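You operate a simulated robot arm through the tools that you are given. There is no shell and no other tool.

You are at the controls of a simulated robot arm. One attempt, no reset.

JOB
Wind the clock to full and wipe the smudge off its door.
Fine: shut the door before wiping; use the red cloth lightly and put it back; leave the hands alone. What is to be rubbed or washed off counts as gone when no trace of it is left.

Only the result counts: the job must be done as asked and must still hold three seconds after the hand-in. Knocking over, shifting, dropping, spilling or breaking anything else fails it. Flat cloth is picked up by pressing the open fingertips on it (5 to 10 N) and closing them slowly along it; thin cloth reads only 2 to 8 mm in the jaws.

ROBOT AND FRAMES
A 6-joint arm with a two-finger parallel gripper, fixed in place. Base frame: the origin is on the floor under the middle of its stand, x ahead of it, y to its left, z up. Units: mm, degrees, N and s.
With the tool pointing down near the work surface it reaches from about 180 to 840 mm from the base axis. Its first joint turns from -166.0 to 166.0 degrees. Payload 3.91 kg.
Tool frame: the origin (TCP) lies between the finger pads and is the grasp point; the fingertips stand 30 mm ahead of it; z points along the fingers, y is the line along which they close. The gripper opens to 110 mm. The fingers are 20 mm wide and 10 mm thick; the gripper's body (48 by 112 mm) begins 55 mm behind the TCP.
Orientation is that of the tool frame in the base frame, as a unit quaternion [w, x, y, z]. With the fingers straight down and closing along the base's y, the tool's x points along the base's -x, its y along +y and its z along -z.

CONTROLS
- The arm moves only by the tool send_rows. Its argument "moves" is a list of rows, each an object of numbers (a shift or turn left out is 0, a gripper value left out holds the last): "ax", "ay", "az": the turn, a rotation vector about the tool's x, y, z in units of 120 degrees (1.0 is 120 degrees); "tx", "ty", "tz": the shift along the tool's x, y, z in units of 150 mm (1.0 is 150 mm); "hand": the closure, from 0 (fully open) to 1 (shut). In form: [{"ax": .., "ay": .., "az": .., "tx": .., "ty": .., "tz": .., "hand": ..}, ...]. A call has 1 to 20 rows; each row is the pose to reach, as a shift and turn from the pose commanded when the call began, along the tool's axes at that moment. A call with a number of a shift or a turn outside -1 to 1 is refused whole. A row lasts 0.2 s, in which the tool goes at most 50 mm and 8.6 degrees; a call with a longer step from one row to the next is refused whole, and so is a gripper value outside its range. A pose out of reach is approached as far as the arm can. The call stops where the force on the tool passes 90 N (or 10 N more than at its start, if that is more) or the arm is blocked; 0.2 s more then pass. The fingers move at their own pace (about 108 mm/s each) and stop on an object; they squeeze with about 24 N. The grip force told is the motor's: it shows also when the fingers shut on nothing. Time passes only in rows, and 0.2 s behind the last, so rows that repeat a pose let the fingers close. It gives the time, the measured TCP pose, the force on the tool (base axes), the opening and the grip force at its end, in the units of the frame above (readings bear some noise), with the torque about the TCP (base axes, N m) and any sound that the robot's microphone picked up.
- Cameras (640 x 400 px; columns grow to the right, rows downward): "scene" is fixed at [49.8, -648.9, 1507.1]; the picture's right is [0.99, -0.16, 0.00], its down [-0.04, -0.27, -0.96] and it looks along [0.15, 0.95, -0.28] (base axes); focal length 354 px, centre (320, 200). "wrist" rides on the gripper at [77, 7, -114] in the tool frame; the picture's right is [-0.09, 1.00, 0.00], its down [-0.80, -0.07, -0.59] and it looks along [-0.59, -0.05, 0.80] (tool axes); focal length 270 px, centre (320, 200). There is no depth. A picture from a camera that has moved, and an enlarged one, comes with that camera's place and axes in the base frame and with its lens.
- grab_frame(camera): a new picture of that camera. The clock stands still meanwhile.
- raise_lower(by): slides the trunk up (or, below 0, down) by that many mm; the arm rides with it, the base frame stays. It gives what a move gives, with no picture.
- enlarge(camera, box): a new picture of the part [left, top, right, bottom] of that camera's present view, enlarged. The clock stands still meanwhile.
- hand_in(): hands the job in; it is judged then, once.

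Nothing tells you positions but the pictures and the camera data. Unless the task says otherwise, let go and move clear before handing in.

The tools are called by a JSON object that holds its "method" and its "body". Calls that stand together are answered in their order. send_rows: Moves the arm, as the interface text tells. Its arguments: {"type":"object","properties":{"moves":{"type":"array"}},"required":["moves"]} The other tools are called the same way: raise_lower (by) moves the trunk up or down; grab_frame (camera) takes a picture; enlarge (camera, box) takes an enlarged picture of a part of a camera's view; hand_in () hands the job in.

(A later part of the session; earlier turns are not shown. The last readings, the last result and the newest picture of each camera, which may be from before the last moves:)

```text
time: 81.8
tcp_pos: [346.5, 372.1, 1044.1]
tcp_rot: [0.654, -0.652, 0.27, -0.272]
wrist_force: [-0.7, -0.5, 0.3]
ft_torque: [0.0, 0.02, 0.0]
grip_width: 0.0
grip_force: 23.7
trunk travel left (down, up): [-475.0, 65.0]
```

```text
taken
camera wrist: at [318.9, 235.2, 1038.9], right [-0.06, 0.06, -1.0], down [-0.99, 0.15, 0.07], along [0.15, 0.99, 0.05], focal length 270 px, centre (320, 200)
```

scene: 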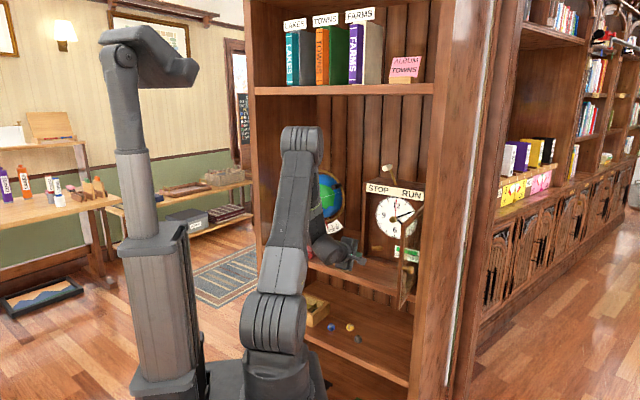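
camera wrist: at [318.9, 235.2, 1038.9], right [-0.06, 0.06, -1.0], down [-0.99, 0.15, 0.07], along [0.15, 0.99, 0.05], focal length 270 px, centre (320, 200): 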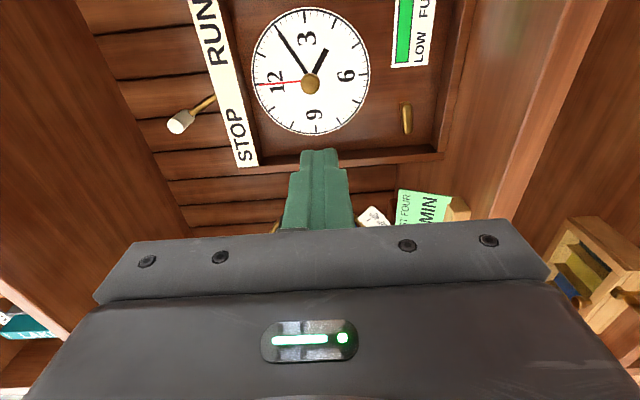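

Clear so far. Back and up a little, then across to the right in front of the door's free edge.

{"method": "send_rows", "body": {"moves": [{"ty": -0.2, "tz": -0.18, "tx": 0.0, "hand": 1.0}, {"ty": -0.4, "tz": -0.36, "tx": 0.0}, {"ty": -0.58, "tz": -0.36, "tx": 0.12}, {"ty": -0.58, "tz": -0.36, "tx": 0.35}, {"ty": -0.58, "tz": -0.36, "tx": 0.58}, {"ty": -0.58, "tz": -0.36, "tx": 0.8}, {"ty": -0.58, "tz": -0.36, "tx": 0.987}]}}

{"method": "grab_frame", "body": {"camera": "wrist"}}

{"method": "grab_frame", "body": {"camera": "scene"}}

```text
time: 83.4
tcp_pos: [414.4, 228.5, 1131.6]
tcp_rot: [0.654, -0.652, 0.271, -0.271]
wrist_force: [0.3, -0.7, -0.1]
ft_torque: [0.01, 0.04, 0.01]
grip_width: 0.0
grip_force: 24.4
trunk travel left (down, up): [-475.0, 65.0]
```

```text
taken
camera wrist: at [385.6, 91.3, 1125.5], right [-0.06, 0.06, -1.0], down [-0.99, 0.15, 0.07], along [0.15, 0.99, 0.05], focal length 270 px, centre (320, 200)
```

wrist: 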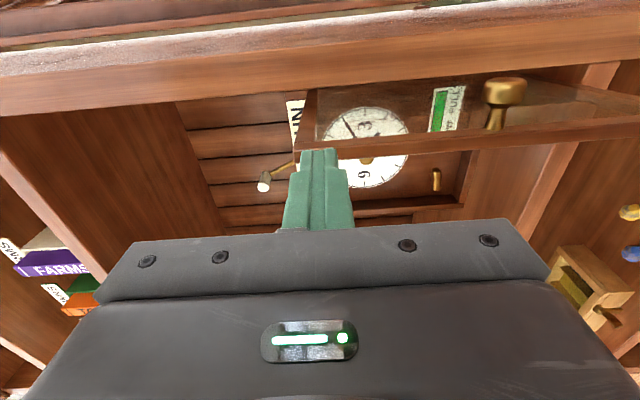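

```text
taken
```

scene: 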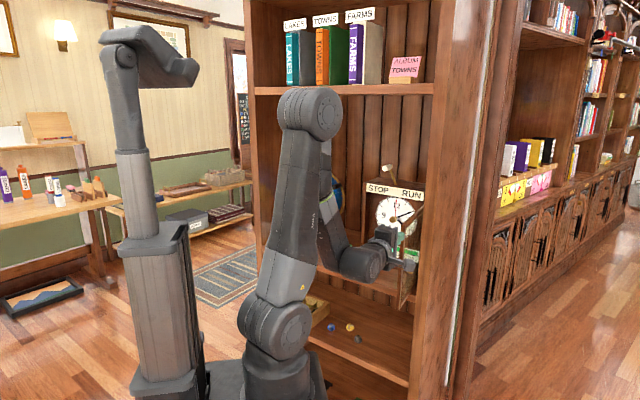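

The door is actually at about 92° (edge near n≈530, r≈110), so the fingers are only just right of it. I shift a bit further right, then forward alongside its outer face.

{"method": "send_rows", "body": {"moves": [{"tx": 0.1, "hand": 1.0}, {"tx": 0.1, "tz": 0.2}, {"tx": 0.1, "tz": 0.4}, {"tx": 0.1, "tz": 0.6}]}}

{"method": "grab_frame", "body": {"camera": "wrist"}}

{"method": "enlarge", "body": {"camera": "scene", "box": [340, 170, 440, 290]}}

```text
time: 84.4
tcp_pos: [489.1, 281.9, 1129.6]
tcp_rot: [0.653, -0.652, 0.272, -0.272]
wrist_force: [0.7, -0.2, 0.0]
ft_torque: [0.02, 0.02, 0.01]
grip_width: 0.0
grip_force: 24.2
trunk travel left (down, up): [-475.0, 65.0]
```

```text
taken
camera wrist: at [461.3, 145.4, 1123.8], right [-0.06, 0.06, -1.0], down [-0.99, 0.15, 0.07], along [0.15, 0.99, 0.05], focal length 270 px, centre (320, 200)
```

wrist: 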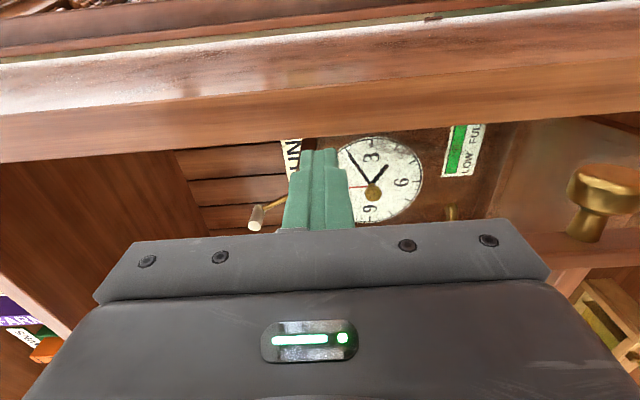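

```text
3.33 times, centred on (390, 230) of scene
camera zoom: at [49.8, -648.9, 1507.1], right [0.99, -0.16, 0.0], down [-0.04, -0.27, -0.96], along [0.15, 0.95, -0.28], focal length 1182 px, centre (87, 100)
```

zoom: 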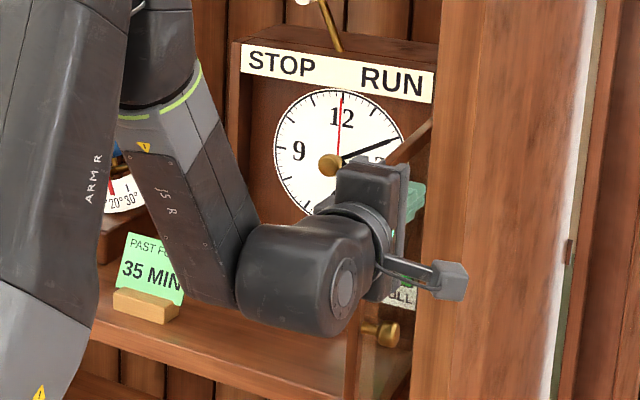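

The fingers are alongside the door's outer face near the top rail. I push it left along its closing arc, slowly.

{"method": "send_rows", "body": {"moves": [{"tx": -0.09, "hand": 1.0}, {"tx": -0.183, "tz": 0.005}, {"tx": -0.263, "tz": 0.0}, {"tx": -0.347, "tz": -0.005}, {"tx": -0.403, "tz": -0.003}, {"tx": -0.463, "tz": 0.0}, {"tx": -0.523, "tz": 0.008}, {"tx": -0.581, "tz": 0.017}, {"tx": -0.64, "tz": 0.03}, {"tx": -0.697, "tz": 0.043}, {"tx": -0.753, "tz": 0.06}, {"tx": -0.81, "tz": 0.079}, {"tx": -0.863, "tz": 0.102}, {"tx": -0.919, "tz": 0.127}, {"tx": -0.97, "tz": 0.153}]}}

{"method": "grab_frame", "body": {"camera": "wrist"}}

{"method": "enlarge", "body": {"camera": "scene", "box": [320, 160, 440, 290]}}

```text
time: 87.6
tcp_pos: [400.2, 402.1, 1130.9]
tcp_rot: [0.654, -0.653, 0.27, -0.271]
wrist_force: [-0.2, -0.4, -1.1]
ft_torque: [0.0, -0.03, 0.04]
grip_width: 0.0
grip_force: 23.8
trunk travel left (down, up): [-475.0, 65.0]
```

```text
taken
camera wrist: at [372.6, 265.2, 1125.9], right [-0.06, 0.06, -1.0], down [-0.99, 0.15, 0.07], along [0.15, 0.99, 0.05], focal length 270 px, centre (320, 200)
```

wrist: 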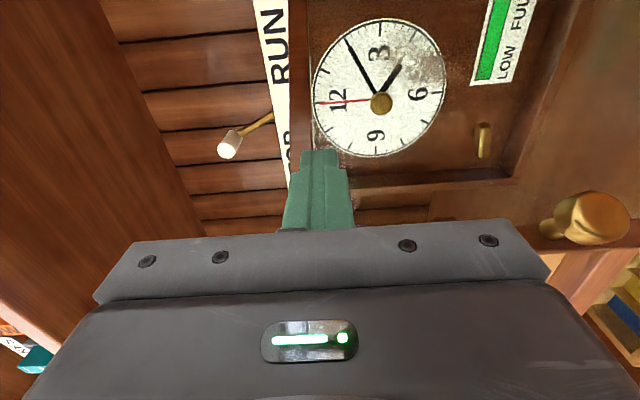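

```text
3.08 times, centred on (380, 225) of scene
camera zoom: at [49.8, -648.9, 1507.1], right [0.99, -0.16, 0.0], down [-0.04, -0.27, -0.96], along [0.15, 0.95, -0.28], focal length 1091 px, centre (135, 123)
```

zoom: 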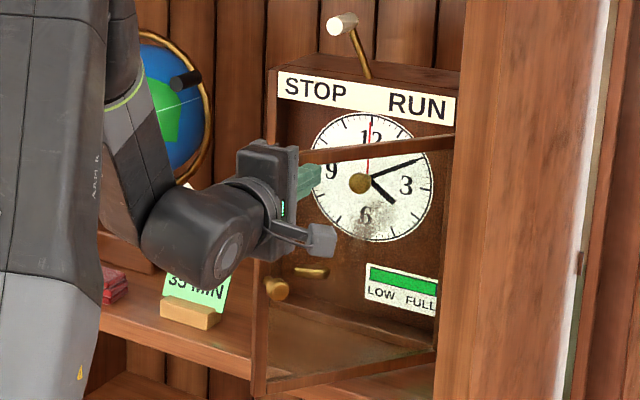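

The door follows (now about 58°). I continue the closing arc down to about 10°.

{"method": "send_rows", "body": {"moves": [{"tx": -0.042, "tz": 0.037, "hand": 1.0}, {"tx": -0.092, "tz": 0.07}, {"tx": -0.142, "tz": 0.103}, {"tx": -0.19, "tz": 0.14}, {"tx": -0.237, "tz": 0.178}, {"tx": -0.28, "tz": 0.22}, {"tx": -0.324, "tz": 0.261}, {"tx": -0.364, "tz": 0.307}, {"tx": -0.403, "tz": 0.353}, {"tx": -0.439, "tz": 0.402}, {"tx": -0.475, "tz": 0.451}, {"tx": -0.506, "tz": 0.503}, {"tx": -0.537, "tz": 0.556}, {"tx": -0.563, "tz": 0.61}, {"tx": -0.589, "tz": 0.665}, {"tx": -0.61, "tz": 0.722}, {"tx": -0.631, "tz": 0.779}, {"tx": -0.647, "tz": 0.838}, {"tx": -0.663, "tz": 0.898}]}}

{"method": "grab_frame", "body": {"camera": "wrist"}}

{"method": "enlarge", "body": {"camera": "scene", "box": [320, 160, 440, 290]}}

```text
time: 91.6
tcp_pos: [427.6, 568.3, 1132.5]
tcp_rot: [0.653, -0.652, 0.271, -0.272]
wrist_force: [-0.3, -0.6, -0.2]
ft_torque: [0.02, 0.01, -0.02]
grip_width: 0.1
grip_force: 23.3
trunk travel left (down, up): [-475.0, 65.0]
```

```text
taken
camera wrist: at [399.0, 430.8, 1126.8], right [-0.06, 0.06, -1.0], down [-0.99, 0.15, 0.07], along [0.15, 0.99, 0.05], focal length 270 px, centre (320, 200)
```

wrist: 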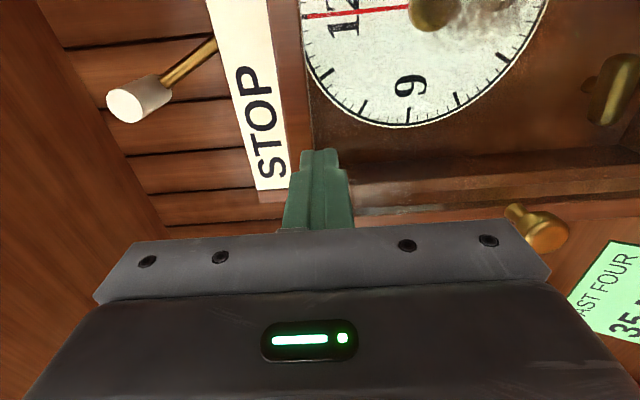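

```text
3.08 times, centred on (380, 225) of scene
camera zoom: at [49.8, -648.9, 1507.1], right [0.99, -0.16, 0.0], down [-0.04, -0.27, -0.96], along [0.15, 0.95, -0.28], focal length 1091 px, centre (135, 123)
```

zoom: 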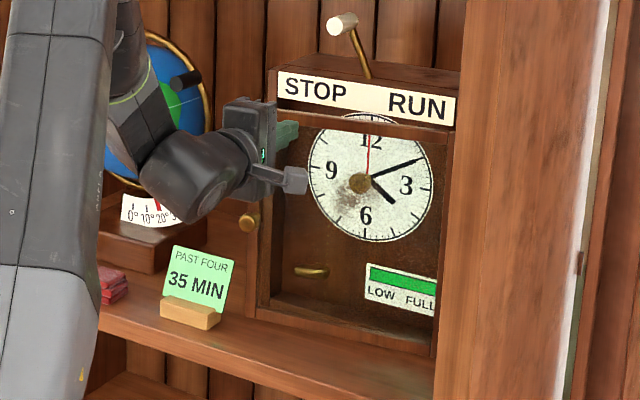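

Nearly shut. I push straight in gently in small steps until the door seats.

{"method": "send_rows", "body": {"moves": [{"tz": 0.03, "tx": -0.005, "hand": 1.0}, {"tz": 0.06, "tx": -0.01}, {"tz": 0.09, "tx": -0.014}, {"tz": 0.12, "tx": -0.018}, {"tz": 0.15, "tx": -0.022}, {"tz": 0.18, "tx": -0.025}, {"tz": 0.205, "tx": -0.028}]}}

{"method": "enlarge", "body": {"camera": "scene", "box": [320, 160, 440, 290]}}

```text
time: 93.2
tcp_pos: [445.9, 591.9, 1131.9]
tcp_rot: [0.653, -0.653, 0.271, -0.272]
wrist_force: [0.6, 0.3, 0.6]
ft_torque: [-0.02, 0.02, 0.0]
grip_width: 0.0
grip_force: 24.0
trunk travel left (down, up): [-475.0, 65.0]
```

```text
3.08 times, centred on (380, 225) of scene
camera zoom: at [49.8, -648.9, 1507.1], right [0.99, -0.16, 0.0], down [-0.04, -0.27, -0.96], along [0.15, 0.95, -0.28], focal length 1091 px, centre (135, 123)
```

zoom: 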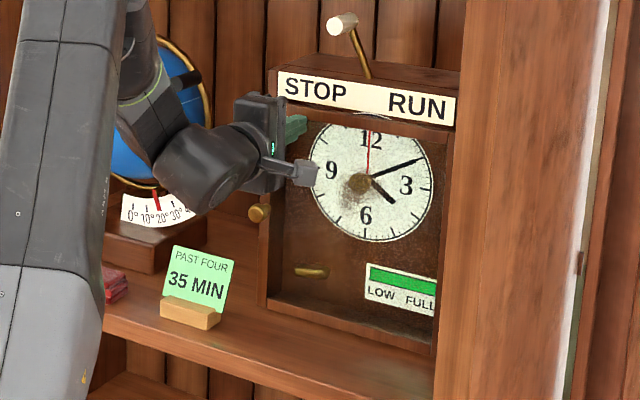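

Almost closed, no resistance yet. A few more millimetres in small steps.

{"method": "send_rows", "body": {"moves": [{"tz": 0.013, "hand": 1.0}, {"tz": 0.026}, {"tz": 0.04}]}}

{"method": "enlarge", "body": {"camera": "scene", "box": [320, 160, 440, 290]}}

```text
time: 94.0
tcp_pos: [446.6, 592.4, 1131.8]
tcp_rot: [-0.653, 0.654, -0.271, 0.271]
wrist_force: [-28.1, -29.8, -12.0]
ft_torque: [-0.15, 0.38, 0.02]
grip_width: 0.1
grip_force: 23.7
trunk travel left (down, up): [-475.0, 65.0]
```

```text
3.08 times, centred on (380, 225) of scene
camera zoom: at [49.8, -648.9, 1507.1], right [0.99, -0.16, 0.0], down [-0.04, -0.27, -0.96], along [0.15, 0.95, -0.28], focal length 1091 px, centre (135, 123)
```

zoom: 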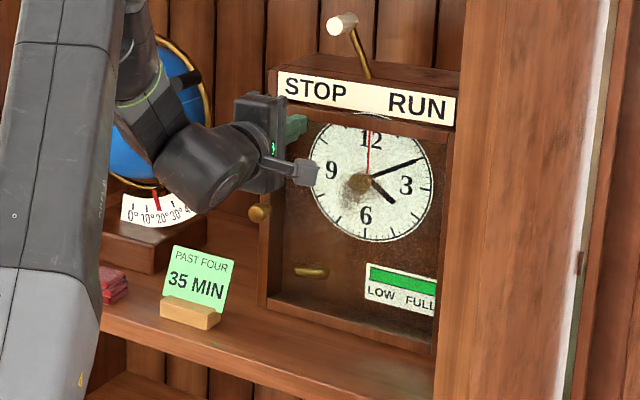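

Contact force of about 41 N at the end: the door is fully shut, and the clock has not moved. I back off, raise the trunk the rest of the way, and roll back to neutral for the cloth.

{"method": "send_rows", "body": {"moves": [{"tz": -0.1, "hand": 1.0}, {"tz": -0.3}, {"tz": -0.5}, {"tz": -0.7}, {"tz": -0.9}]}}

{"method": "raise_lower", "body": {"by": 60}}

{"method": "enlarge", "body": {"camera": "scene", "box": [320, 160, 440, 290]}}

{"method": "grab_frame", "body": {"camera": "wrist"}}

```text
time: 95.2
tcp_pos: [353.3, 499.2, 1130.5]
tcp_rot: [0.654, -0.652, 0.271, -0.272]
wrist_force: [-0.2, -0.4, -0.5]
ft_torque: [0.0, 0.0, 0.01]
grip_width: 0.3
grip_force: 24.0
trunk travel left (down, up): [-475.0, 65.0]
```

```text
time: 96.2
tcp_pos: [354.2, 501.0, 1190.6]
tcp_rot: [0.654, -0.652, 0.272, -0.272]
wrist_force: [0.4, -0.2, 0.1]
ft_torque: [0.03, 0.03, 0.03]
grip_width: 0.2
grip_force: 23.1
trunk travel left (down, up): [-535.0, 5.0]
```

```text
3.08 times, centred on (380, 225) of scene
camera zoom: at [49.8, -648.9, 1507.1], right [0.99, -0.16, 0.0], down [-0.04, -0.27, -0.96], along [0.15, 0.95, -0.28], focal length 1091 px, centre (135, 123)
```

zoom: 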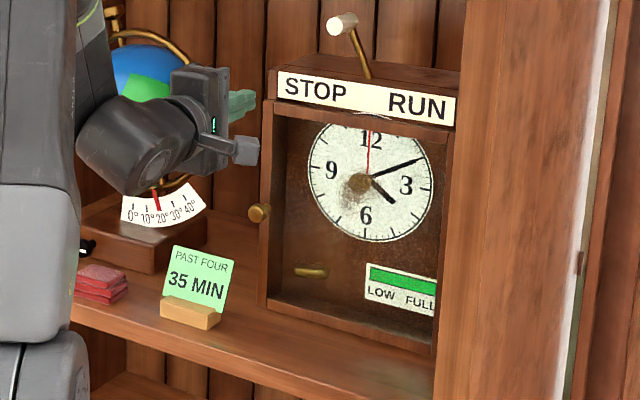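

```text
taken
camera wrist: at [325.0, 364.2, 1185.2], right [-0.06, 0.06, -1.0], down [-0.99, 0.15, 0.07], along [0.15, 0.99, 0.05], focal length 270 px, centre (320, 200)
```

wrist: 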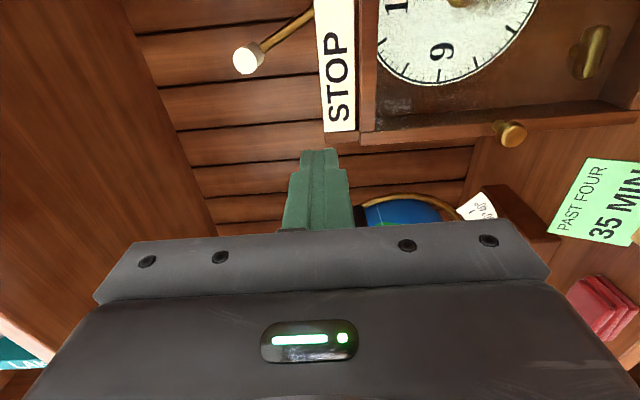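

Door closed, key turned, gauge full. I enlarge the smudge to record exactly where it is.

{"method": "enlarge", "body": {"camera": "scene", "box": [372, 192, 428, 227]}}

{"method": "send_rows", "body": {"moves": [{"az": 0.0682, "tz": -0.06, "hand": 1.0}, {"az": 0.1364, "tz": -0.12}, {"az": 0.2045, "tz": -0.18}, {"az": 0.2727, "tz": -0.24}, {"az": 0.3409, "tz": -0.3}, {"az": 0.4091, "tz": -0.36}, {"az": 0.4773, "tz": -0.42}, {"az": 0.5455, "tz": -0.48}, {"az": 0.6136, "tz": -0.54}, {"az": 0.6818, "tz": -0.6}, {"az": 0.75, "tz": -0.6}]}}

```text
11.43 times, centred on (400, 210) of scene
camera zoom: at [49.8, -648.9, 1507.1], right [0.99, -0.16, 0.0], down [-0.04, -0.27, -0.96], along [0.15, 0.95, -0.28], focal length 4051 px, centre (-594, 91)
```

zoom: 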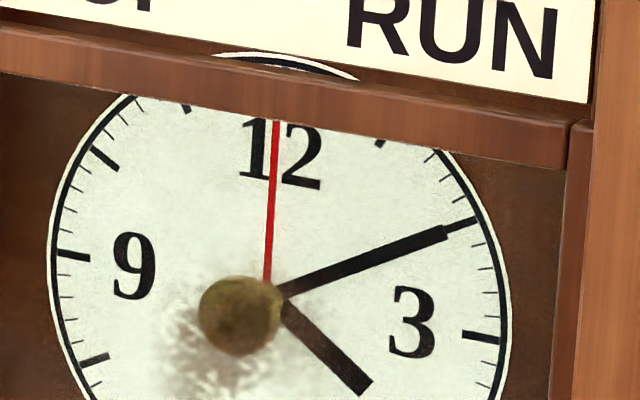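

```text
time: 98.6
tcp_pos: [289.1, 436.6, 1190.4]
tcp_rot: [0.655, -0.268, 0.653, 0.27]
wrist_force: [-1.2, -0.2, -0.1]
ft_torque: [0.02, 0.01, -0.03]
grip_width: 0.0
grip_force: 24.0
trunk travel left (down, up): [-535.0, 5.0]
```

I see the smudge just below-left of the hub. Now moving left toward the cloth, yawing the tool to point along the arm's direction there.

{"method": "enlarge", "body": {"camera": "scene", "box": [372, 205, 428, 240]}}

{"method": "send_rows", "body": {"moves": [{"ax": -0.0383, "tx": 0.12, "ty": 0.1946, "tz": -0.0174, "hand": 1.0}, {"ax": -0.0767, "tx": 0.24, "ty": 0.3892, "tz": -0.0348}, {"ax": -0.115, "tx": 0.36, "ty": 0.5838, "tz": -0.0522}, {"ax": -0.1533, "tx": 0.48, "ty": 0.7784, "tz": -0.0696}, {"ax": -0.1917, "tx": 0.6, "ty": 0.973, "tz": -0.087}]}}

{"method": "grab_frame", "body": {"camera": "wrist"}}

{"method": "grab_frame", "body": {"camera": "scene"}}

```text
11.43 times, centred on (400, 222) of scene
camera zoom: at [49.8, -648.9, 1507.1], right [0.99, -0.16, 0.0], down [-0.04, -0.27, -0.96], along [0.15, 0.95, -0.28], focal length 4051 px, centre (-594, -57)
```

zoom: 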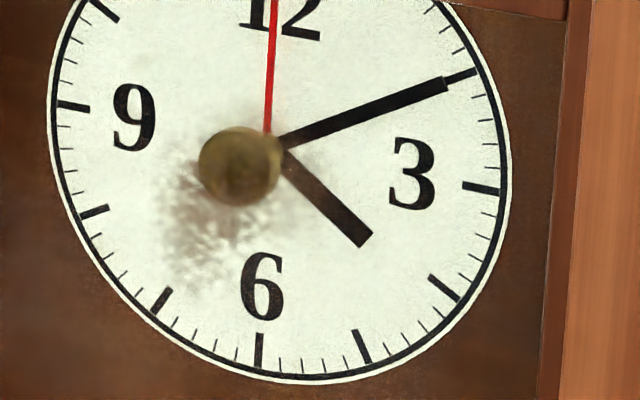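

```text
time: 99.8
tcp_pos: [177.0, 529.7, 1100.5]
tcp_rot: [0.587, -0.395, 0.586, 0.395]
wrist_force: [-0.1, 0.2, 0.3]
ft_torque: [0.01, 0.0, -0.02]
grip_width: 0.1
grip_force: 23.7
trunk travel left (down, up): [-535.0, 5.0]
```

```text
taken
camera wrist: at [126.2, 426.1, 1025.2], right [-0.92, 0.37, 0.09], down [-0.16, -0.58, 0.8], along [0.35, 0.72, 0.59], focal length 270 px, centre (320, 200)
```

wrist: 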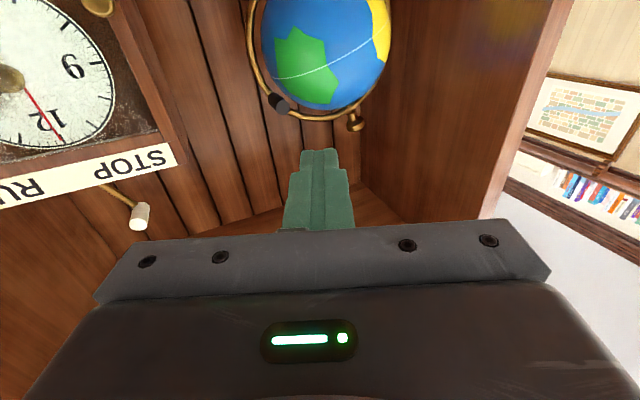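

```text
taken
```

scene: 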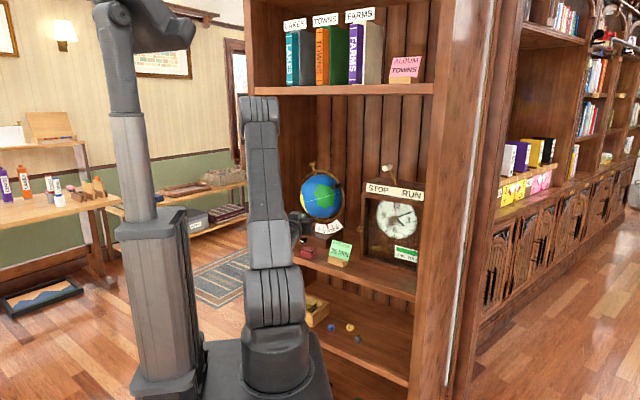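

In front of the left bay now. I descend toward the cloth while pitching down 40° and opening the fingers partway.

{"method": "send_rows", "body": {"moves": [{"ay": 0.0667, "tx": 0.16, "ty": 0.0566, "tz": 0.08, "hand": 0.8}, {"ay": 0.1333, "tx": 0.32, "ty": 0.1132, "tz": 0.16, "hand": 0.6}, {"ay": 0.2, "tx": 0.48, "ty": 0.1698, "tz": 0.24, "hand": 0.45}, {"ay": 0.2667, "tx": 0.64, "ty": 0.2264, "tz": 0.32, "hand": 0.45}, {"ay": 0.3333, "tx": 0.7, "ty": 0.283, "tz": 0.4, "hand": 0.45}]}}

{"method": "grab_frame", "body": {"camera": "wrist"}}

{"method": "grab_frame", "body": {"camera": "scene"}}

```text
time: 101.0
tcp_pos: [162.0, 604.0, 996.1]
tcp_rot: [0.35, -0.507, 0.752, 0.236]
wrist_force: [-0.7, 0.4, 0.6]
ft_torque: [0.03, 0.0, -0.02]
grip_width: 60.4
grip_force: 0.1
trunk travel left (down, up): [-535.0, 5.0]
```

```text
taken
camera wrist: at [102.6, 477.4, 1012.8], right [-0.9, 0.43, 0.07], down [0.09, 0.03, 1.0], along [0.42, 0.9, -0.06], focal length 270 px, centre (320, 200)
```

wrist: 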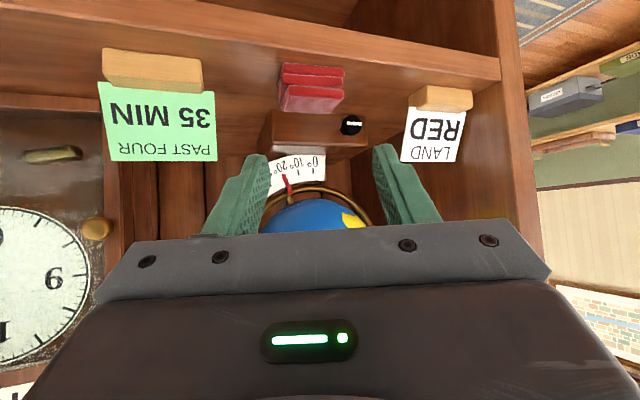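

```text
taken
```

scene: 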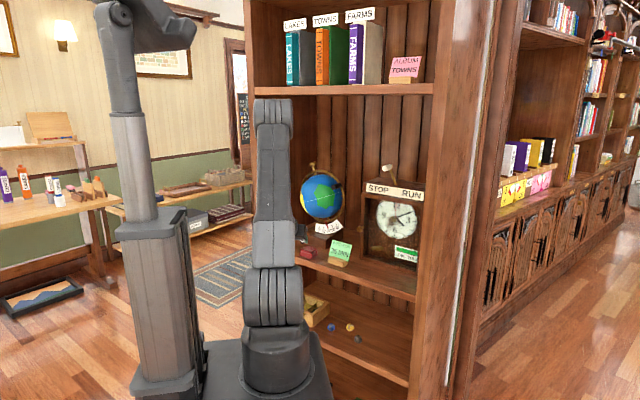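

The cloth is straight ahead. I enlarge it to judge its size and layers.

{"method": "enlarge", "body": {"camera": "wrist", "box": [260, 50, 370, 130]}}

{"method": "enlarge", "body": {"camera": "scene", "box": [290, 225, 350, 275]}}

```text
5.00 times, centred on (315, 90) of wrist
camera zoom: at [102.6, 477.4, 1012.8], right [-0.9, 0.43, 0.07], down [0.09, 0.03, 1.0], along [0.42, 0.9, -0.06], focal length 1351 px, centre (345, 750)
```

zoom: 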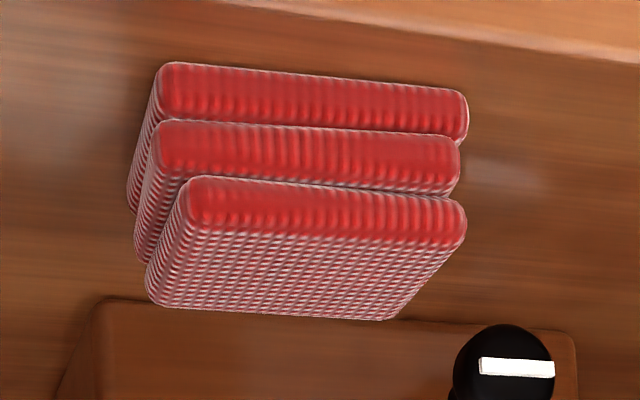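

```text
8.00 times, centred on (320, 250) of scene
camera zoom: at [49.8, -648.9, 1507.1], right [0.99, -0.16, 0.0], down [-0.04, -0.27, -0.96], along [0.15, 0.95, -0.28], focal length 2836 px, centre (320, -200)
```

zoom: 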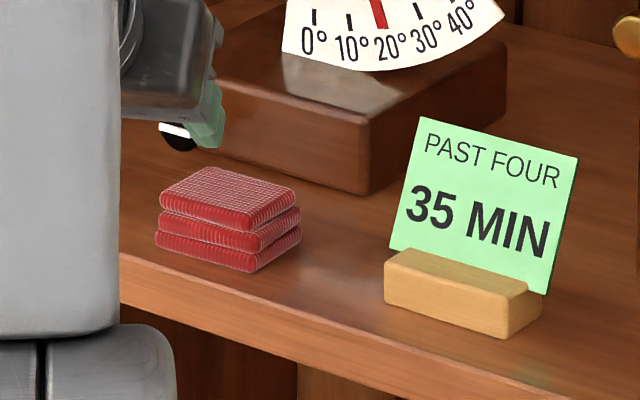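

The cloth is a folded pad about 68 mm wide, roughly 25 mm high. I move above its centre with the fingers open 60 mm, still about 20 mm clear of it.

{"method": "send_rows", "body": {"moves": [{"tx": -0.0558, "ty": -0.01, "tz": 0.1952, "hand": 0.45}, {"tx": -0.1116, "ty": -0.02, "tz": 0.3904}, {"tx": -0.1674, "ty": -0.03, "tz": 0.5856}, {"tx": -0.2232, "ty": -0.04, "tz": 0.7808}, {"tx": -0.279, "ty": -0.05, "tz": 0.976}]}}

{"method": "grab_frame", "body": {"camera": "wrist"}}

{"method": "enlarge", "body": {"camera": "scene", "box": [270, 200, 370, 280]}}

```text
time: 102.2
tcp_pos: [221.6, 730.6, 933.8]
tcp_rot: [0.352, -0.505, 0.752, 0.236]
wrist_force: [0.4, -0.2, -0.5]
ft_torque: [0.0, -0.01, -0.02]
grip_width: 60.7
grip_force: 0.0
trunk travel left (down, up): [-535.0, 5.0]
```

```text
taken
camera wrist: at [161.8, 604.4, 950.0], right [-0.9, 0.43, 0.07], down [0.09, 0.03, 1.0], along [0.42, 0.9, -0.06], focal length 270 px, centre (320, 200)
```

wrist: 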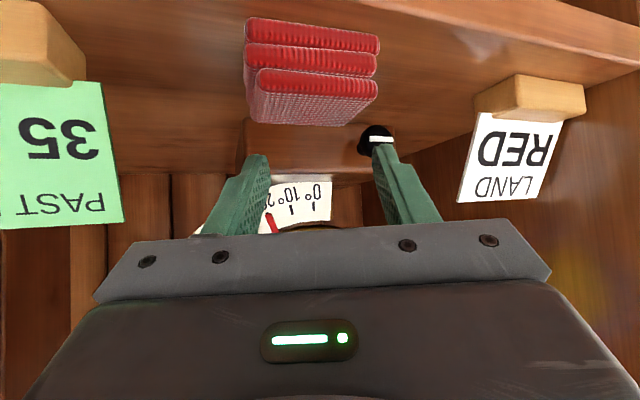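

```text
5.00 times, centred on (320, 240) of scene
camera zoom: at [49.8, -648.9, 1507.1], right [0.99, -0.16, 0.0], down [-0.04, -0.27, -0.96], along [0.15, 0.95, -0.28], focal length 1772 px, centre (320, 0)
```

zoom: 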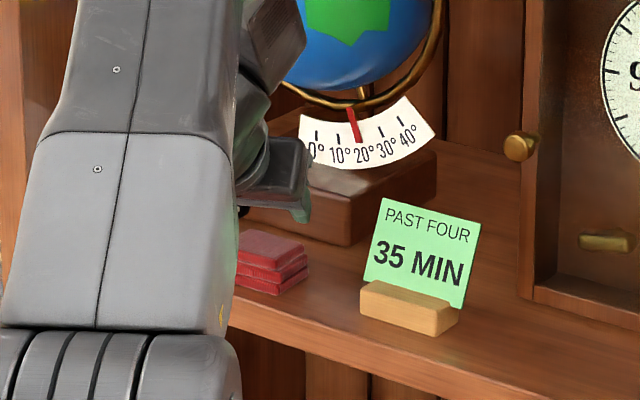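

The tips are above the cloth's middle, with the globe's black knob just beyond the left finger. I narrow the opening to 50 mm, ease back 4 mm and descend gently.

{"method": "send_rows", "body": {"moves": [{"tx": 0.0173, "tz": -0.0204, "hand": 0.545}, {"tx": 0.05, "tz": 0.01, "hand": 0.545}, {"tx": 0.0887, "tz": 0.0395, "hand": 0.545}, {"tx": 0.0887, "tz": 0.0395, "hand": 0.545}]}}

{"method": "grab_frame", "body": {"camera": "wrist"}}

```text
time: 103.2
tcp_pos: [219.1, 725.3, 920.1]
tcp_rot: [0.352, -0.505, 0.752, 0.236]
wrist_force: [-0.3, -1.0, 0.6]
ft_torque: [0.03, -0.02, 0.01]
grip_width: 50.2
grip_force: 0.0
trunk travel left (down, up): [-535.0, 5.0]
```

```text
taken
camera wrist: at [159.9, 599.7, 935.6], right [-0.9, 0.43, 0.07], down [0.09, 0.03, 1.0], along [0.42, 0.9, -0.06], focal length 270 px, centre (320, 200)
```

wrist: 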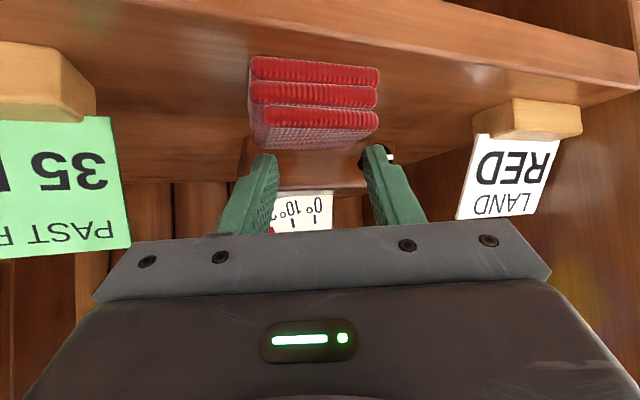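

Still no contact, tips roughly 8 mm above the cloth. Descending in small steps.

{"method": "send_rows", "body": {"moves": [{"tx": 0.0102, "tz": 0.0086, "hand": 0.545}, {"tx": 0.0204, "tz": 0.0171}, {"tx": 0.0306, "tz": 0.0257}, {"tx": 0.0306, "tz": 0.0257}]}}

```text
time: 104.2
tcp_pos: [219.2, 724.6, 919.1]
tcp_rot: [0.354, -0.505, 0.75, 0.239]
wrist_force: [3.9, 4.7, 27.3]
ft_torque: [0.56, -0.32, 0.02]
grip_width: 50.1
grip_force: 0.0
trunk travel left (down, up): [-535.0, 5.0]
```

Contact: 27 N, too firm. I ease up a couple of millimetres to get into the 5–10 N range.

{"method": "send_rows", "body": {"moves": [{"tx": -0.0123, "tz": -0.0103, "hand": 0.545}, {"tx": -0.0123, "tz": -0.0103}]}}

```text
time: 104.8
tcp_pos: [218.8, 724.7, 918.4]
tcp_rot: [0.352, -0.506, 0.751, 0.236]
wrist_force: [5.2, 8.9, 24.5]
ft_torque: [0.61, -0.33, -0.01]
grip_width: 49.9
grip_force: 0.1
trunk travel left (down, up): [-535.0, 5.0]
```

{"method": "send_rows", "body": {"moves": [{"tx": -0.0102, "tz": -0.0086, "hand": 0.545}, {"tx": -0.0102, "tz": -0.0086}]}}

```text
time: 105.4
tcp_pos: [218.7, 724.0, 917.5]
tcp_rot: [0.352, -0.506, 0.751, 0.236]
wrist_force: [5.3, 7.4, 18.1]
ft_torque: [0.46, -0.25, -0.02]
grip_width: 49.7
grip_force: 0.1
trunk travel left (down, up): [-535.0, 5.0]
```

{"method": "send_rows", "body": {"moves": [{"tx": -0.0153, "tz": -0.0128, "hand": 0.545}, {"tx": -0.0153, "tz": -0.0128}]}}

{"method": "grab_frame", "body": {"camera": "wrist"}}

```text
time: 106.0
tcp_pos: [218.3, 723.0, 918.6]
tcp_rot: [0.351, -0.506, 0.752, 0.235]
wrist_force: [0.8, -1.4, 1.8]
ft_torque: [0.02, -0.01, -0.01]
grip_width: 49.9
grip_force: 0.1
trunk travel left (down, up): [-535.0, 5.0]
```

```text
taken
camera wrist: at [158.5, 597.9, 935.3], right [-0.9, 0.43, 0.07], down [0.09, 0.03, 1.0], along [0.42, 0.9, -0.07], focal length 270 px, centre (320, 200)
```

wrist: 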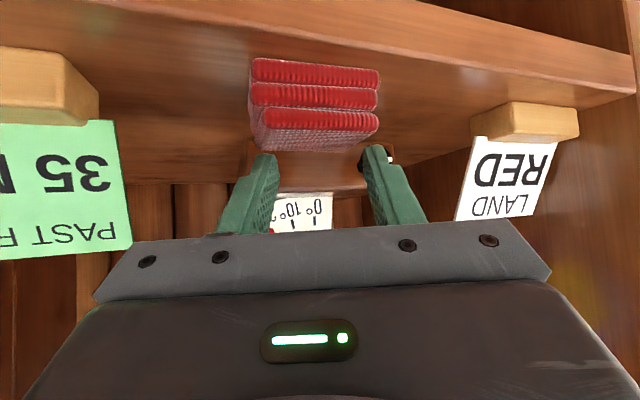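

Symmetric contact on both fingertips confirms I'm on the cloth (top at z≈891). Now press back to about 7 N.

{"method": "send_rows", "body": {"moves": [{"tx": 0.0066, "tz": 0.0056, "hand": 0.545}, {"tx": 0.0066, "tz": 0.0056}]}}

```text
time: 106.6
tcp_pos: [217.6, 725.7, 919.7]
tcp_rot: [0.351, -0.506, 0.752, 0.235]
wrist_force: [-0.4, 0.5, -0.2]
ft_torque: [-0.01, -0.01, 0.0]
grip_width: 49.9
grip_force: 0.1
trunk travel left (down, up): [-535.0, 5.0]
```

{"method": "send_rows", "body": {"moves": [{"tx": 0.0051, "tz": 0.0043, "hand": 0.545}, {"tx": 0.0051, "tz": 0.0043}]}}

```text
time: 107.2
tcp_pos: [218.5, 725.1, 918.9]
tcp_rot: [0.352, -0.506, 0.752, 0.236]
wrist_force: [0.1, -1.0, 1.8]
ft_torque: [0.03, 0.04, 0.0]
grip_width: 49.8
grip_force: 0.0
trunk travel left (down, up): [-535.0, 5.0]
```

{"method": "send_rows", "body": {"moves": [{"tx": 0.0041, "tz": 0.0034, "hand": 0.545}, {"tx": 0.0041, "tz": 0.0034}]}}

```text
time: 107.8
tcp_pos: [219.1, 725.7, 917.4]
tcp_rot: [0.352, -0.505, 0.752, 0.236]
wrist_force: [-2.0, -1.3, 6.9]
ft_torque: [0.09, 0.07, 0.0]
grip_width: 49.9
grip_force: 0.1
trunk travel left (down, up): [-535.0, 5.0]
```

6.9 N of press: in range. Now close slowly along the cloth.

{"method": "send_rows", "body": {"moves": [{"hand": 0.57}, {"hand": 0.595}, {"hand": 0.62}, {"hand": 0.645}, {"hand": 0.67}, {"hand": 0.695}, {"hand": 0.72}, {"hand": 0.745}, {"hand": 0.77}, {"hand": 0.795}]}}

{"method": "grab_frame", "body": {"camera": "wrist"}}

```text
time: 110.0
tcp_pos: [218.5, 724.1, 918.6]
tcp_rot: [0.352, -0.506, 0.751, 0.237]
wrist_force: [-1.8, 1.9, 13.1]
ft_torque: [0.23, 0.04, 0.06]
grip_width: 26.0
grip_force: 3.1
trunk travel left (down, up): [-535.0, 5.0]
```

```text
taken
camera wrist: at [159.5, 598.9, 934.2], right [-0.9, 0.43, 0.07], down [0.09, 0.03, 1.0], along [0.42, 0.9, -0.06], focal length 270 px, centre (320, 200)
```

wrist: 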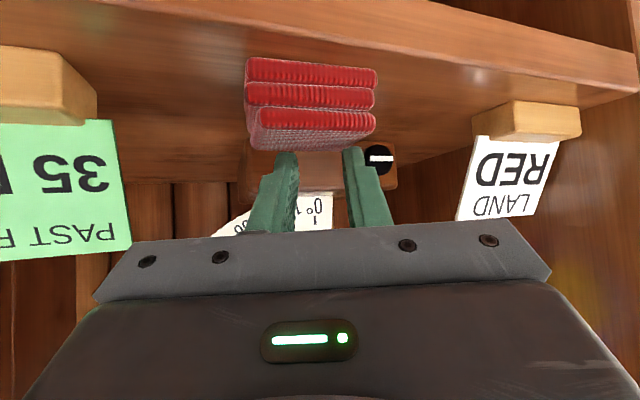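

The jaws already feel drag (3 N grip). The press rose to 13 N, so I ease up slightly and keep closing.

{"method": "send_rows", "body": {"moves": [{"tx": -0.0036, "tz": -0.003, "hand": 0.8}, {"tx": -0.0036, "tz": -0.003, "hand": 0.82}, {"tx": -0.0036, "tz": -0.003, "hand": 0.84}, {"tx": -0.0036, "tz": -0.003, "hand": 0.86}, {"tx": -0.0036, "tz": -0.003, "hand": 0.88}, {"tx": -0.0036, "tz": -0.003, "hand": 0.9}]}}

```text
time: 111.4
tcp_pos: [219.1, 725.6, 918.1]
tcp_rot: [0.352, -0.505, 0.752, 0.236]
wrist_force: [-1.2, 0.7, 7.3]
ft_torque: [0.12, -0.02, 0.0]
grip_width: 12.7
grip_force: 1.8
trunk travel left (down, up): [-535.0, 5.0]
```

{"method": "send_rows", "body": {"moves": [{"hand": 0.92}, {"hand": 0.94}, {"hand": 0.96}, {"hand": 0.98}, {"hand": 1.0}, {"hand": 1.0}, {"hand": 1.0}]}}

{"method": "grab_frame", "body": {"camera": "wrist"}}

```text
time: 113.0
tcp_pos: [219.0, 724.0, 918.1]
tcp_rot: [0.351, -0.505, 0.752, 0.235]
wrist_force: [-1.4, -0.3, 4.9]
ft_torque: [0.06, -0.01, 0.05]
grip_width: 0.0
grip_force: 23.9
trunk travel left (down, up): [-535.0, 5.0]
```

```text
taken
camera wrist: at [159.8, 599.3, 934.5], right [-0.9, 0.43, 0.07], down [0.09, 0.03, 1.0], along [0.42, 0.9, -0.06], focal length 270 px, centre (320, 200)
```

wrist: 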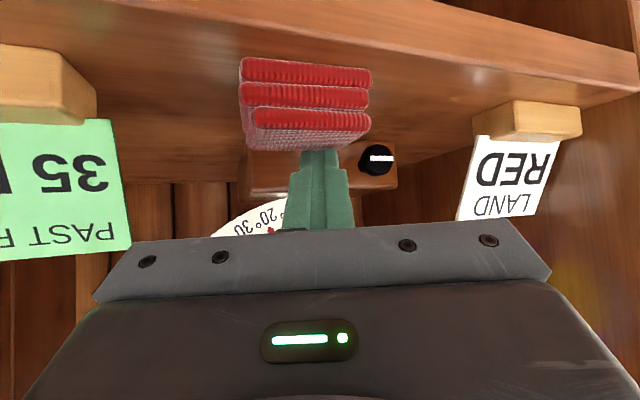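

The jaws shut on nothing (0 mm): it is a thick folded pad, so I'll grip it by its sides instead. I lift off, back away, and reorient (yaw 8°, pitch 25°) with the fingers open wide.

{"method": "send_rows", "body": {"moves": [{"tx": -0.0766, "tz": -0.0643, "hand": 1.0}, {"tx": -0.204, "tz": -0.171, "hand": 1.0}, {"tx": -0.063, "tz": -0.34, "ax": 0.0352, "ay": -0.0414, "az": 0.0224, "hand": 0.8}, {"tx": 0.083, "tz": -0.513, "ax": 0.0705, "ay": -0.0829, "az": 0.0449, "hand": 0.5}, {"tx": 0.224, "tz": -0.682, "ax": 0.1057, "ay": -0.1243, "az": 0.0673, "hand": 0.14}, {"tx": 0.224, "tz": -0.682, "ax": 0.1057, "ay": -0.1243, "az": 0.0673, "hand": 0.14}]}}

{"method": "grab_frame", "body": {"camera": "wrist"}}

{"method": "enlarge", "body": {"camera": "scene", "box": [270, 200, 370, 280]}}

```text
time: 114.4
tcp_pos: [181.2, 633.3, 960.8]
tcp_rot: [0.484, -0.374, 0.754, 0.239]
wrist_force: [0.6, 0.0, 0.7]
ft_torque: [0.01, -0.02, 0.02]
grip_width: 94.6
grip_force: 0.0
trunk travel left (down, up): [-535.0, 5.0]
```

```text
taken
camera wrist: at [92.2, 527.3, 939.8], right [-0.77, 0.63, 0.08], down [-0.07, -0.2, 0.98], along [0.63, 0.75, 0.2], focal length 270 px, centre (320, 200)
```

wrist: 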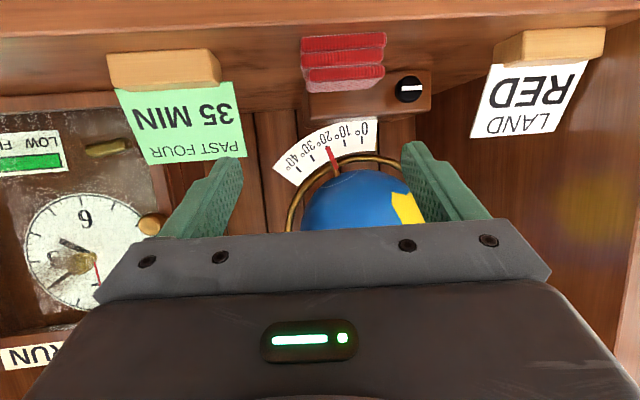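

```text
5.00 times, centred on (320, 240) of scene
camera zoom: at [49.8, -648.9, 1507.1], right [0.99, -0.16, 0.0], down [-0.04, -0.27, -0.96], along [0.15, 0.95, -0.28], focal length 1772 px, centre (320, 0)
```

zoom: 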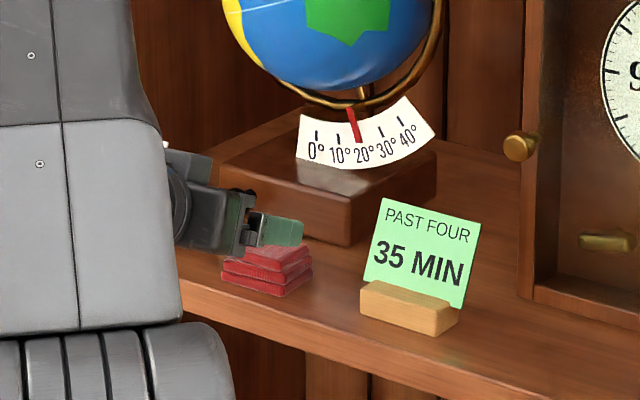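

I have the pad in view; enlarging to get its exact edges.

{"method": "enlarge", "body": {"camera": "wrist", "box": [280, 10, 440, 130]}}

```text
3.33 times, centred on (360, 70) of wrist
camera zoom: at [92.2, 527.3, 939.8], right [-0.77, 0.63, 0.08], down [-0.07, -0.2, 0.98], along [0.63, 0.75, 0.2], focal length 901 px, centre (187, 633)
```

zoom: 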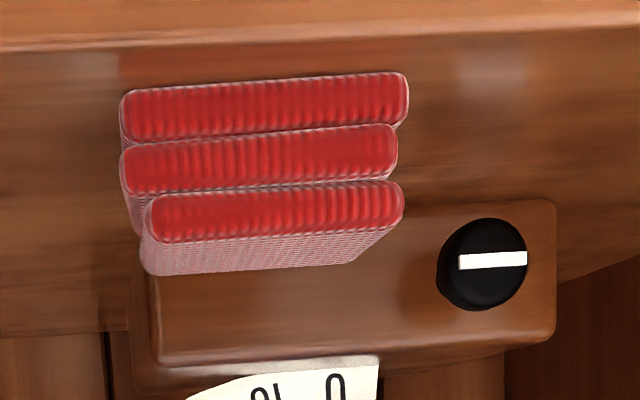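

The pad is about 63 mm wide, centred at p≈259 in the tool's heading frame, clear of the black knob. I lower the open fingers in front of it, level with it.

{"method": "send_rows", "body": {"moves": [{"tx": 0.12, "ty": 0.05, "tz": 0.117, "hand": 0.14}, {"tx": 0.24, "ty": 0.1, "tz": 0.234}, {"tx": 0.359, "ty": 0.149, "tz": 0.351}, {"tx": 0.359, "ty": 0.149, "tz": 0.351}]}}

{"method": "grab_frame", "body": {"camera": "wrist"}}

{"method": "enlarge", "body": {"camera": "scene", "box": [270, 200, 370, 280]}}

```text
time: 115.4
tcp_pos: [177.9, 665.4, 888.5]
tcp_rot: [0.482, -0.376, 0.755, 0.24]
wrist_force: [-0.2, 0.2, 1.1]
ft_torque: [-0.02, -0.04, -0.03]
grip_width: 94.7
grip_force: 0.1
trunk travel left (down, up): [-535.0, 5.0]
```

```text
taken
camera wrist: at [89.6, 559.8, 868.1], right [-0.77, 0.63, 0.08], down [-0.07, -0.2, 0.98], along [0.63, 0.75, 0.2], focal length 270 px, centre (320, 200)
```

wrist: 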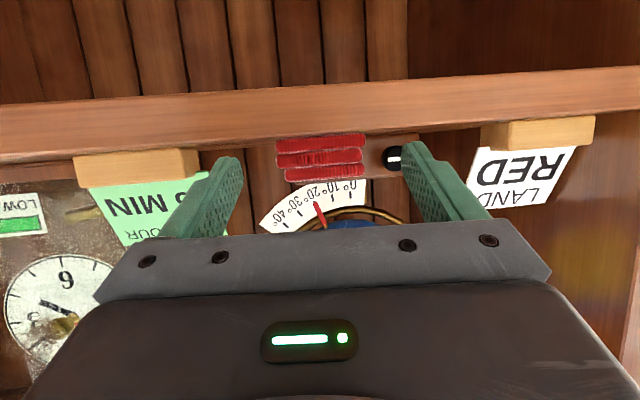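

```text
5.00 times, centred on (320, 240) of scene
camera zoom: at [49.8, -648.9, 1507.1], right [0.99, -0.16, 0.0], down [-0.04, -0.27, -0.96], along [0.15, 0.95, -0.28], focal length 1772 px, centre (320, 0)
```

zoom: 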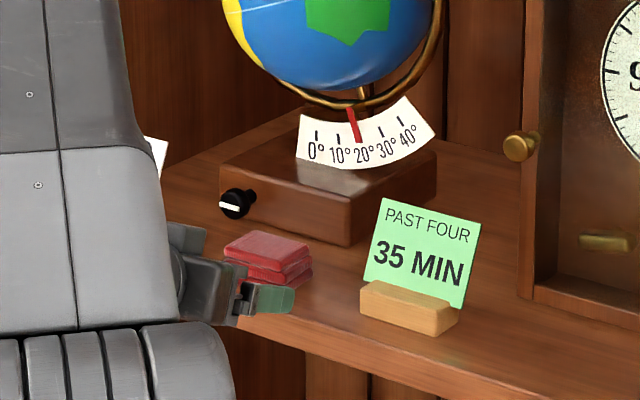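

Level with the pad and centred on it. Sliding forward so the fingers straddle its front half.

{"method": "send_rows", "body": {"moves": [{"tx": -0.0394, "tz": 0.0846, "hand": 0.14}, {"tx": -0.0789, "tz": 0.1692}, {"tx": -0.1183, "tz": 0.2538}, {"tx": -0.1578, "tz": 0.3384}, {"tx": -0.1578, "tz": 0.3384}]}}

{"method": "grab_frame", "body": {"camera": "wrist"}}

{"method": "enlarge", "body": {"camera": "scene", "box": [270, 200, 370, 280]}}

```text
time: 116.6
tcp_pos: [210.6, 713.1, 888.6]
tcp_rot: [0.482, -0.375, 0.755, 0.239]
wrist_force: [-0.2, 0.5, -0.6]
ft_torque: [0.0, 0.05, -0.02]
grip_width: 94.6
grip_force: 0.0
trunk travel left (down, up): [-535.0, 5.0]
```

```text
taken
camera wrist: at [122.6, 605.9, 867.5], right [-0.77, 0.63, 0.08], down [-0.07, -0.2, 0.98], along [0.63, 0.75, 0.2], focal length 270 px, centre (320, 200)
```

wrist: 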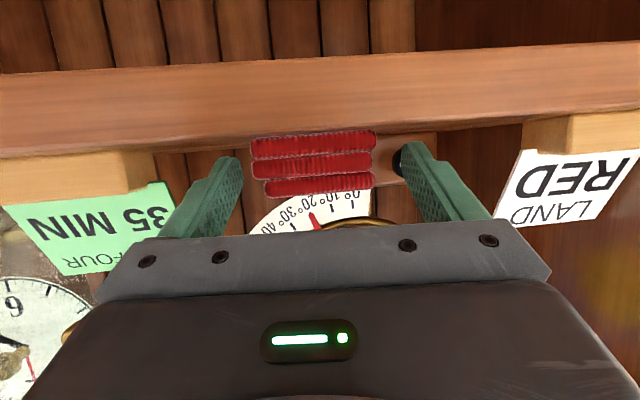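

```text
5.00 times, centred on (320, 240) of scene
camera zoom: at [49.8, -648.9, 1507.1], right [0.99, -0.16, 0.0], down [-0.04, -0.27, -0.96], along [0.15, 0.95, -0.28], focal length 1772 px, centre (320, 0)
```

zoom: 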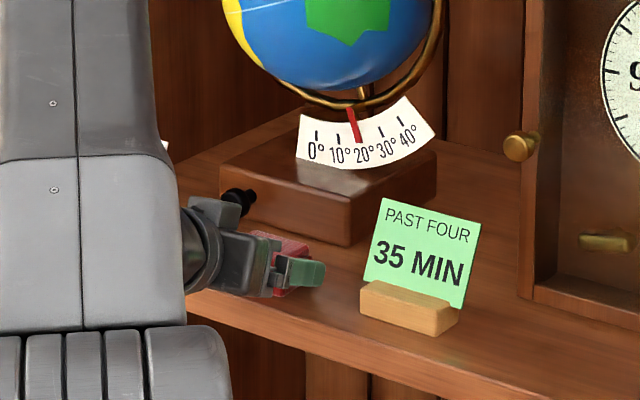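

The pad sits between the fingers. Closing gently on its sides.

{"method": "send_rows", "body": {"moves": [{"hand": 0.2}, {"hand": 0.26}, {"hand": 0.32}, {"hand": 0.38}, {"hand": 0.42}, {"hand": 0.45}, {"hand": 0.48}, {"hand": 0.5}]}}

{"method": "grab_frame", "body": {"camera": "wrist"}}

```text
time: 118.4
tcp_pos: [210.6, 710.9, 887.3]
tcp_rot: [0.482, -0.376, 0.754, 0.24]
wrist_force: [-0.8, -0.2, 0.9]
ft_torque: [0.01, 0.01, 0.0]
grip_width: 65.8
grip_force: 24.2
trunk travel left (down, up): [-535.0, 5.0]
```

```text
taken
camera wrist: at [122.6, 605.8, 867.5], right [-0.77, 0.63, 0.08], down [-0.07, -0.2, 0.98], along [0.63, 0.75, 0.2], focal length 270 px, centre (320, 200)
```

wrist: 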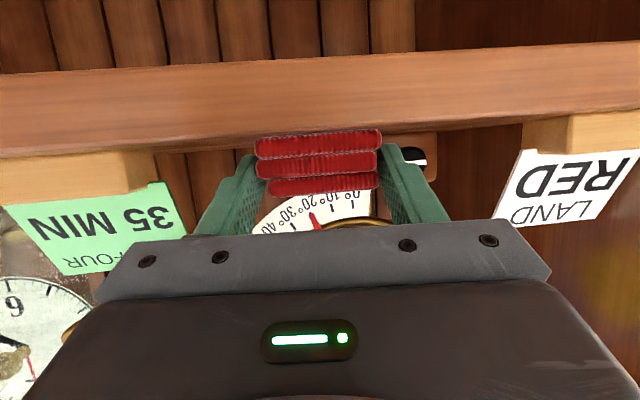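

Gripped: 65.8 mm wide with 24 N. I lift it a little to see whether the pad comes along whole.

{"method": "send_rows", "body": {"moves": [{"tx": -0.03, "tz": -0.014, "hand": 0.6}, {"tx": -0.06, "tz": -0.028}, {"tx": -0.1208, "tz": -0.0563}, {"tx": -0.1208, "tz": -0.0563}]}}

{"method": "grab_frame", "body": {"camera": "wrist"}}

{"method": "enlarge", "body": {"camera": "scene", "box": [270, 200, 370, 280]}}

```text
time: 119.4
tcp_pos: [212.6, 712.0, 906.4]
tcp_rot: [0.482, -0.376, 0.754, 0.239]
wrist_force: [0.1, -0.2, 0.7]
ft_torque: [-0.01, 0.01, 0.0]
grip_width: 65.6
grip_force: 24.2
trunk travel left (down, up): [-535.0, 5.0]
```

```text
taken
camera wrist: at [123.5, 605.4, 887.3], right [-0.77, 0.63, 0.08], down [-0.07, -0.2, 0.98], along [0.63, 0.75, 0.2], focal length 270 px, centre (320, 200)
```

wrist: 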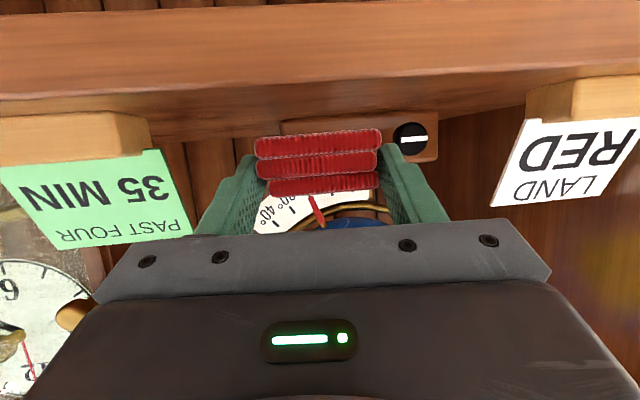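

```text
5.00 times, centred on (320, 240) of scene
camera zoom: at [49.8, -648.9, 1507.1], right [0.99, -0.16, 0.0], down [-0.04, -0.27, -0.96], along [0.15, 0.95, -0.28], focal length 1772 px, centre (320, 0)
```

zoom: 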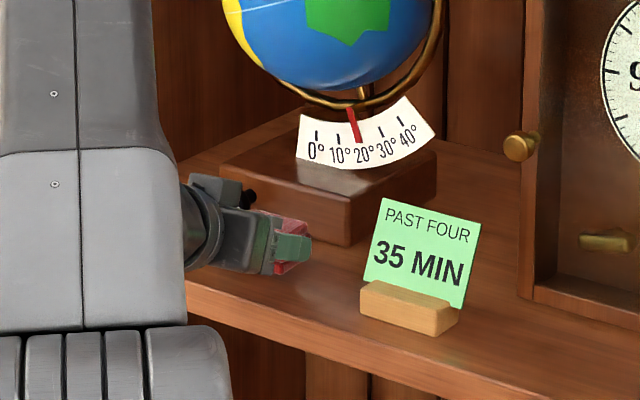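

The pad is held firmly and lifted in one piece. I carry it up and back, then across to the clock, turning square to the glass.

{"method": "send_rows", "body": {"moves": [{"tx": -0.1208, "tz": -0.0563, "hand": 0.6}, {"tx": -0.157, "tz": -0.294}, {"tx": -0.193, "tz": -0.532}]}}

{"method": "send_rows", "body": {"moves": [{"tx": -0.06, "tz": -0.15, "ty": 0.0, "hand": 0.6}, {"tx": -0.12, "tz": -0.3, "ty": -0.2}, {"tx": -0.18, "tz": -0.3, "ty": -0.4}, {"tx": -0.24, "tz": -0.3, "ty": -0.6}, {"tx": -0.3, "tz": -0.3, "ty": -0.8}, {"tx": -0.3, "tz": -0.3, "ty": -1.0}]}}

{"method": "grab_frame", "body": {"camera": "wrist"}}

{"method": "grab_frame", "body": {"camera": "scene"}}

```text
time: 120.2
tcp_pos: [175.6, 665.3, 969.0]
tcp_rot: [0.482, -0.375, 0.755, 0.239]
wrist_force: [-0.4, 0.2, -0.9]
ft_torque: [-0.02, 0.02, 0.01]
grip_width: 65.3
grip_force: 24.2
trunk travel left (down, up): [-535.0, 5.0]
```

```text
time: 121.6
tcp_pos: [283.0, 555.5, 1028.1]
tcp_rot: [0.482, -0.376, 0.755, 0.239]
wrist_force: [-0.3, 0.1, -0.7]
ft_torque: [-0.04, 0.04, 0.02]
grip_width: 65.5
grip_force: 23.9
trunk travel left (down, up): [-535.0, 5.0]
```

```text
taken
camera wrist: at [195.2, 449.5, 1007.9], right [-0.77, 0.63, 0.08], down [-0.07, -0.2, 0.98], along [0.63, 0.75, 0.2], focal length 270 px, centre (320, 200)
```

wrist: 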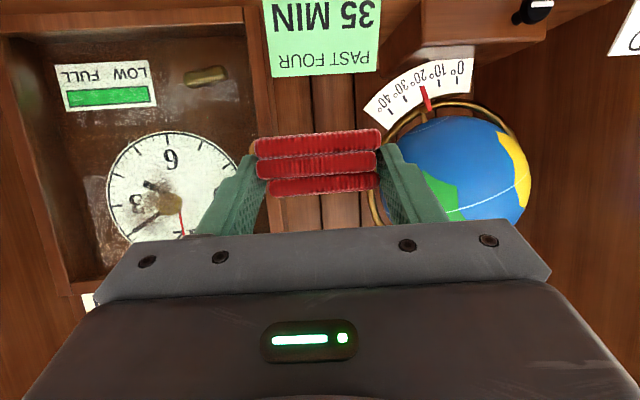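

```text
taken
```

scene: 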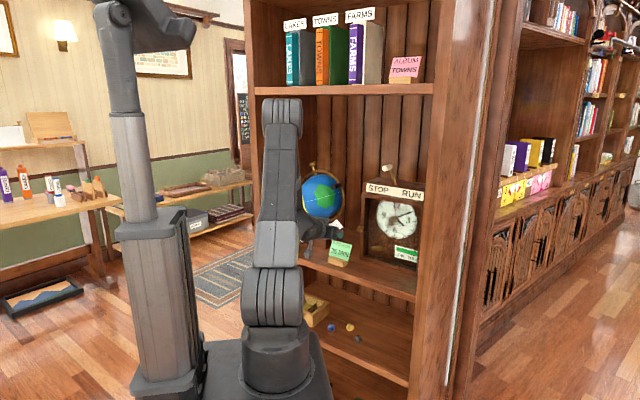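

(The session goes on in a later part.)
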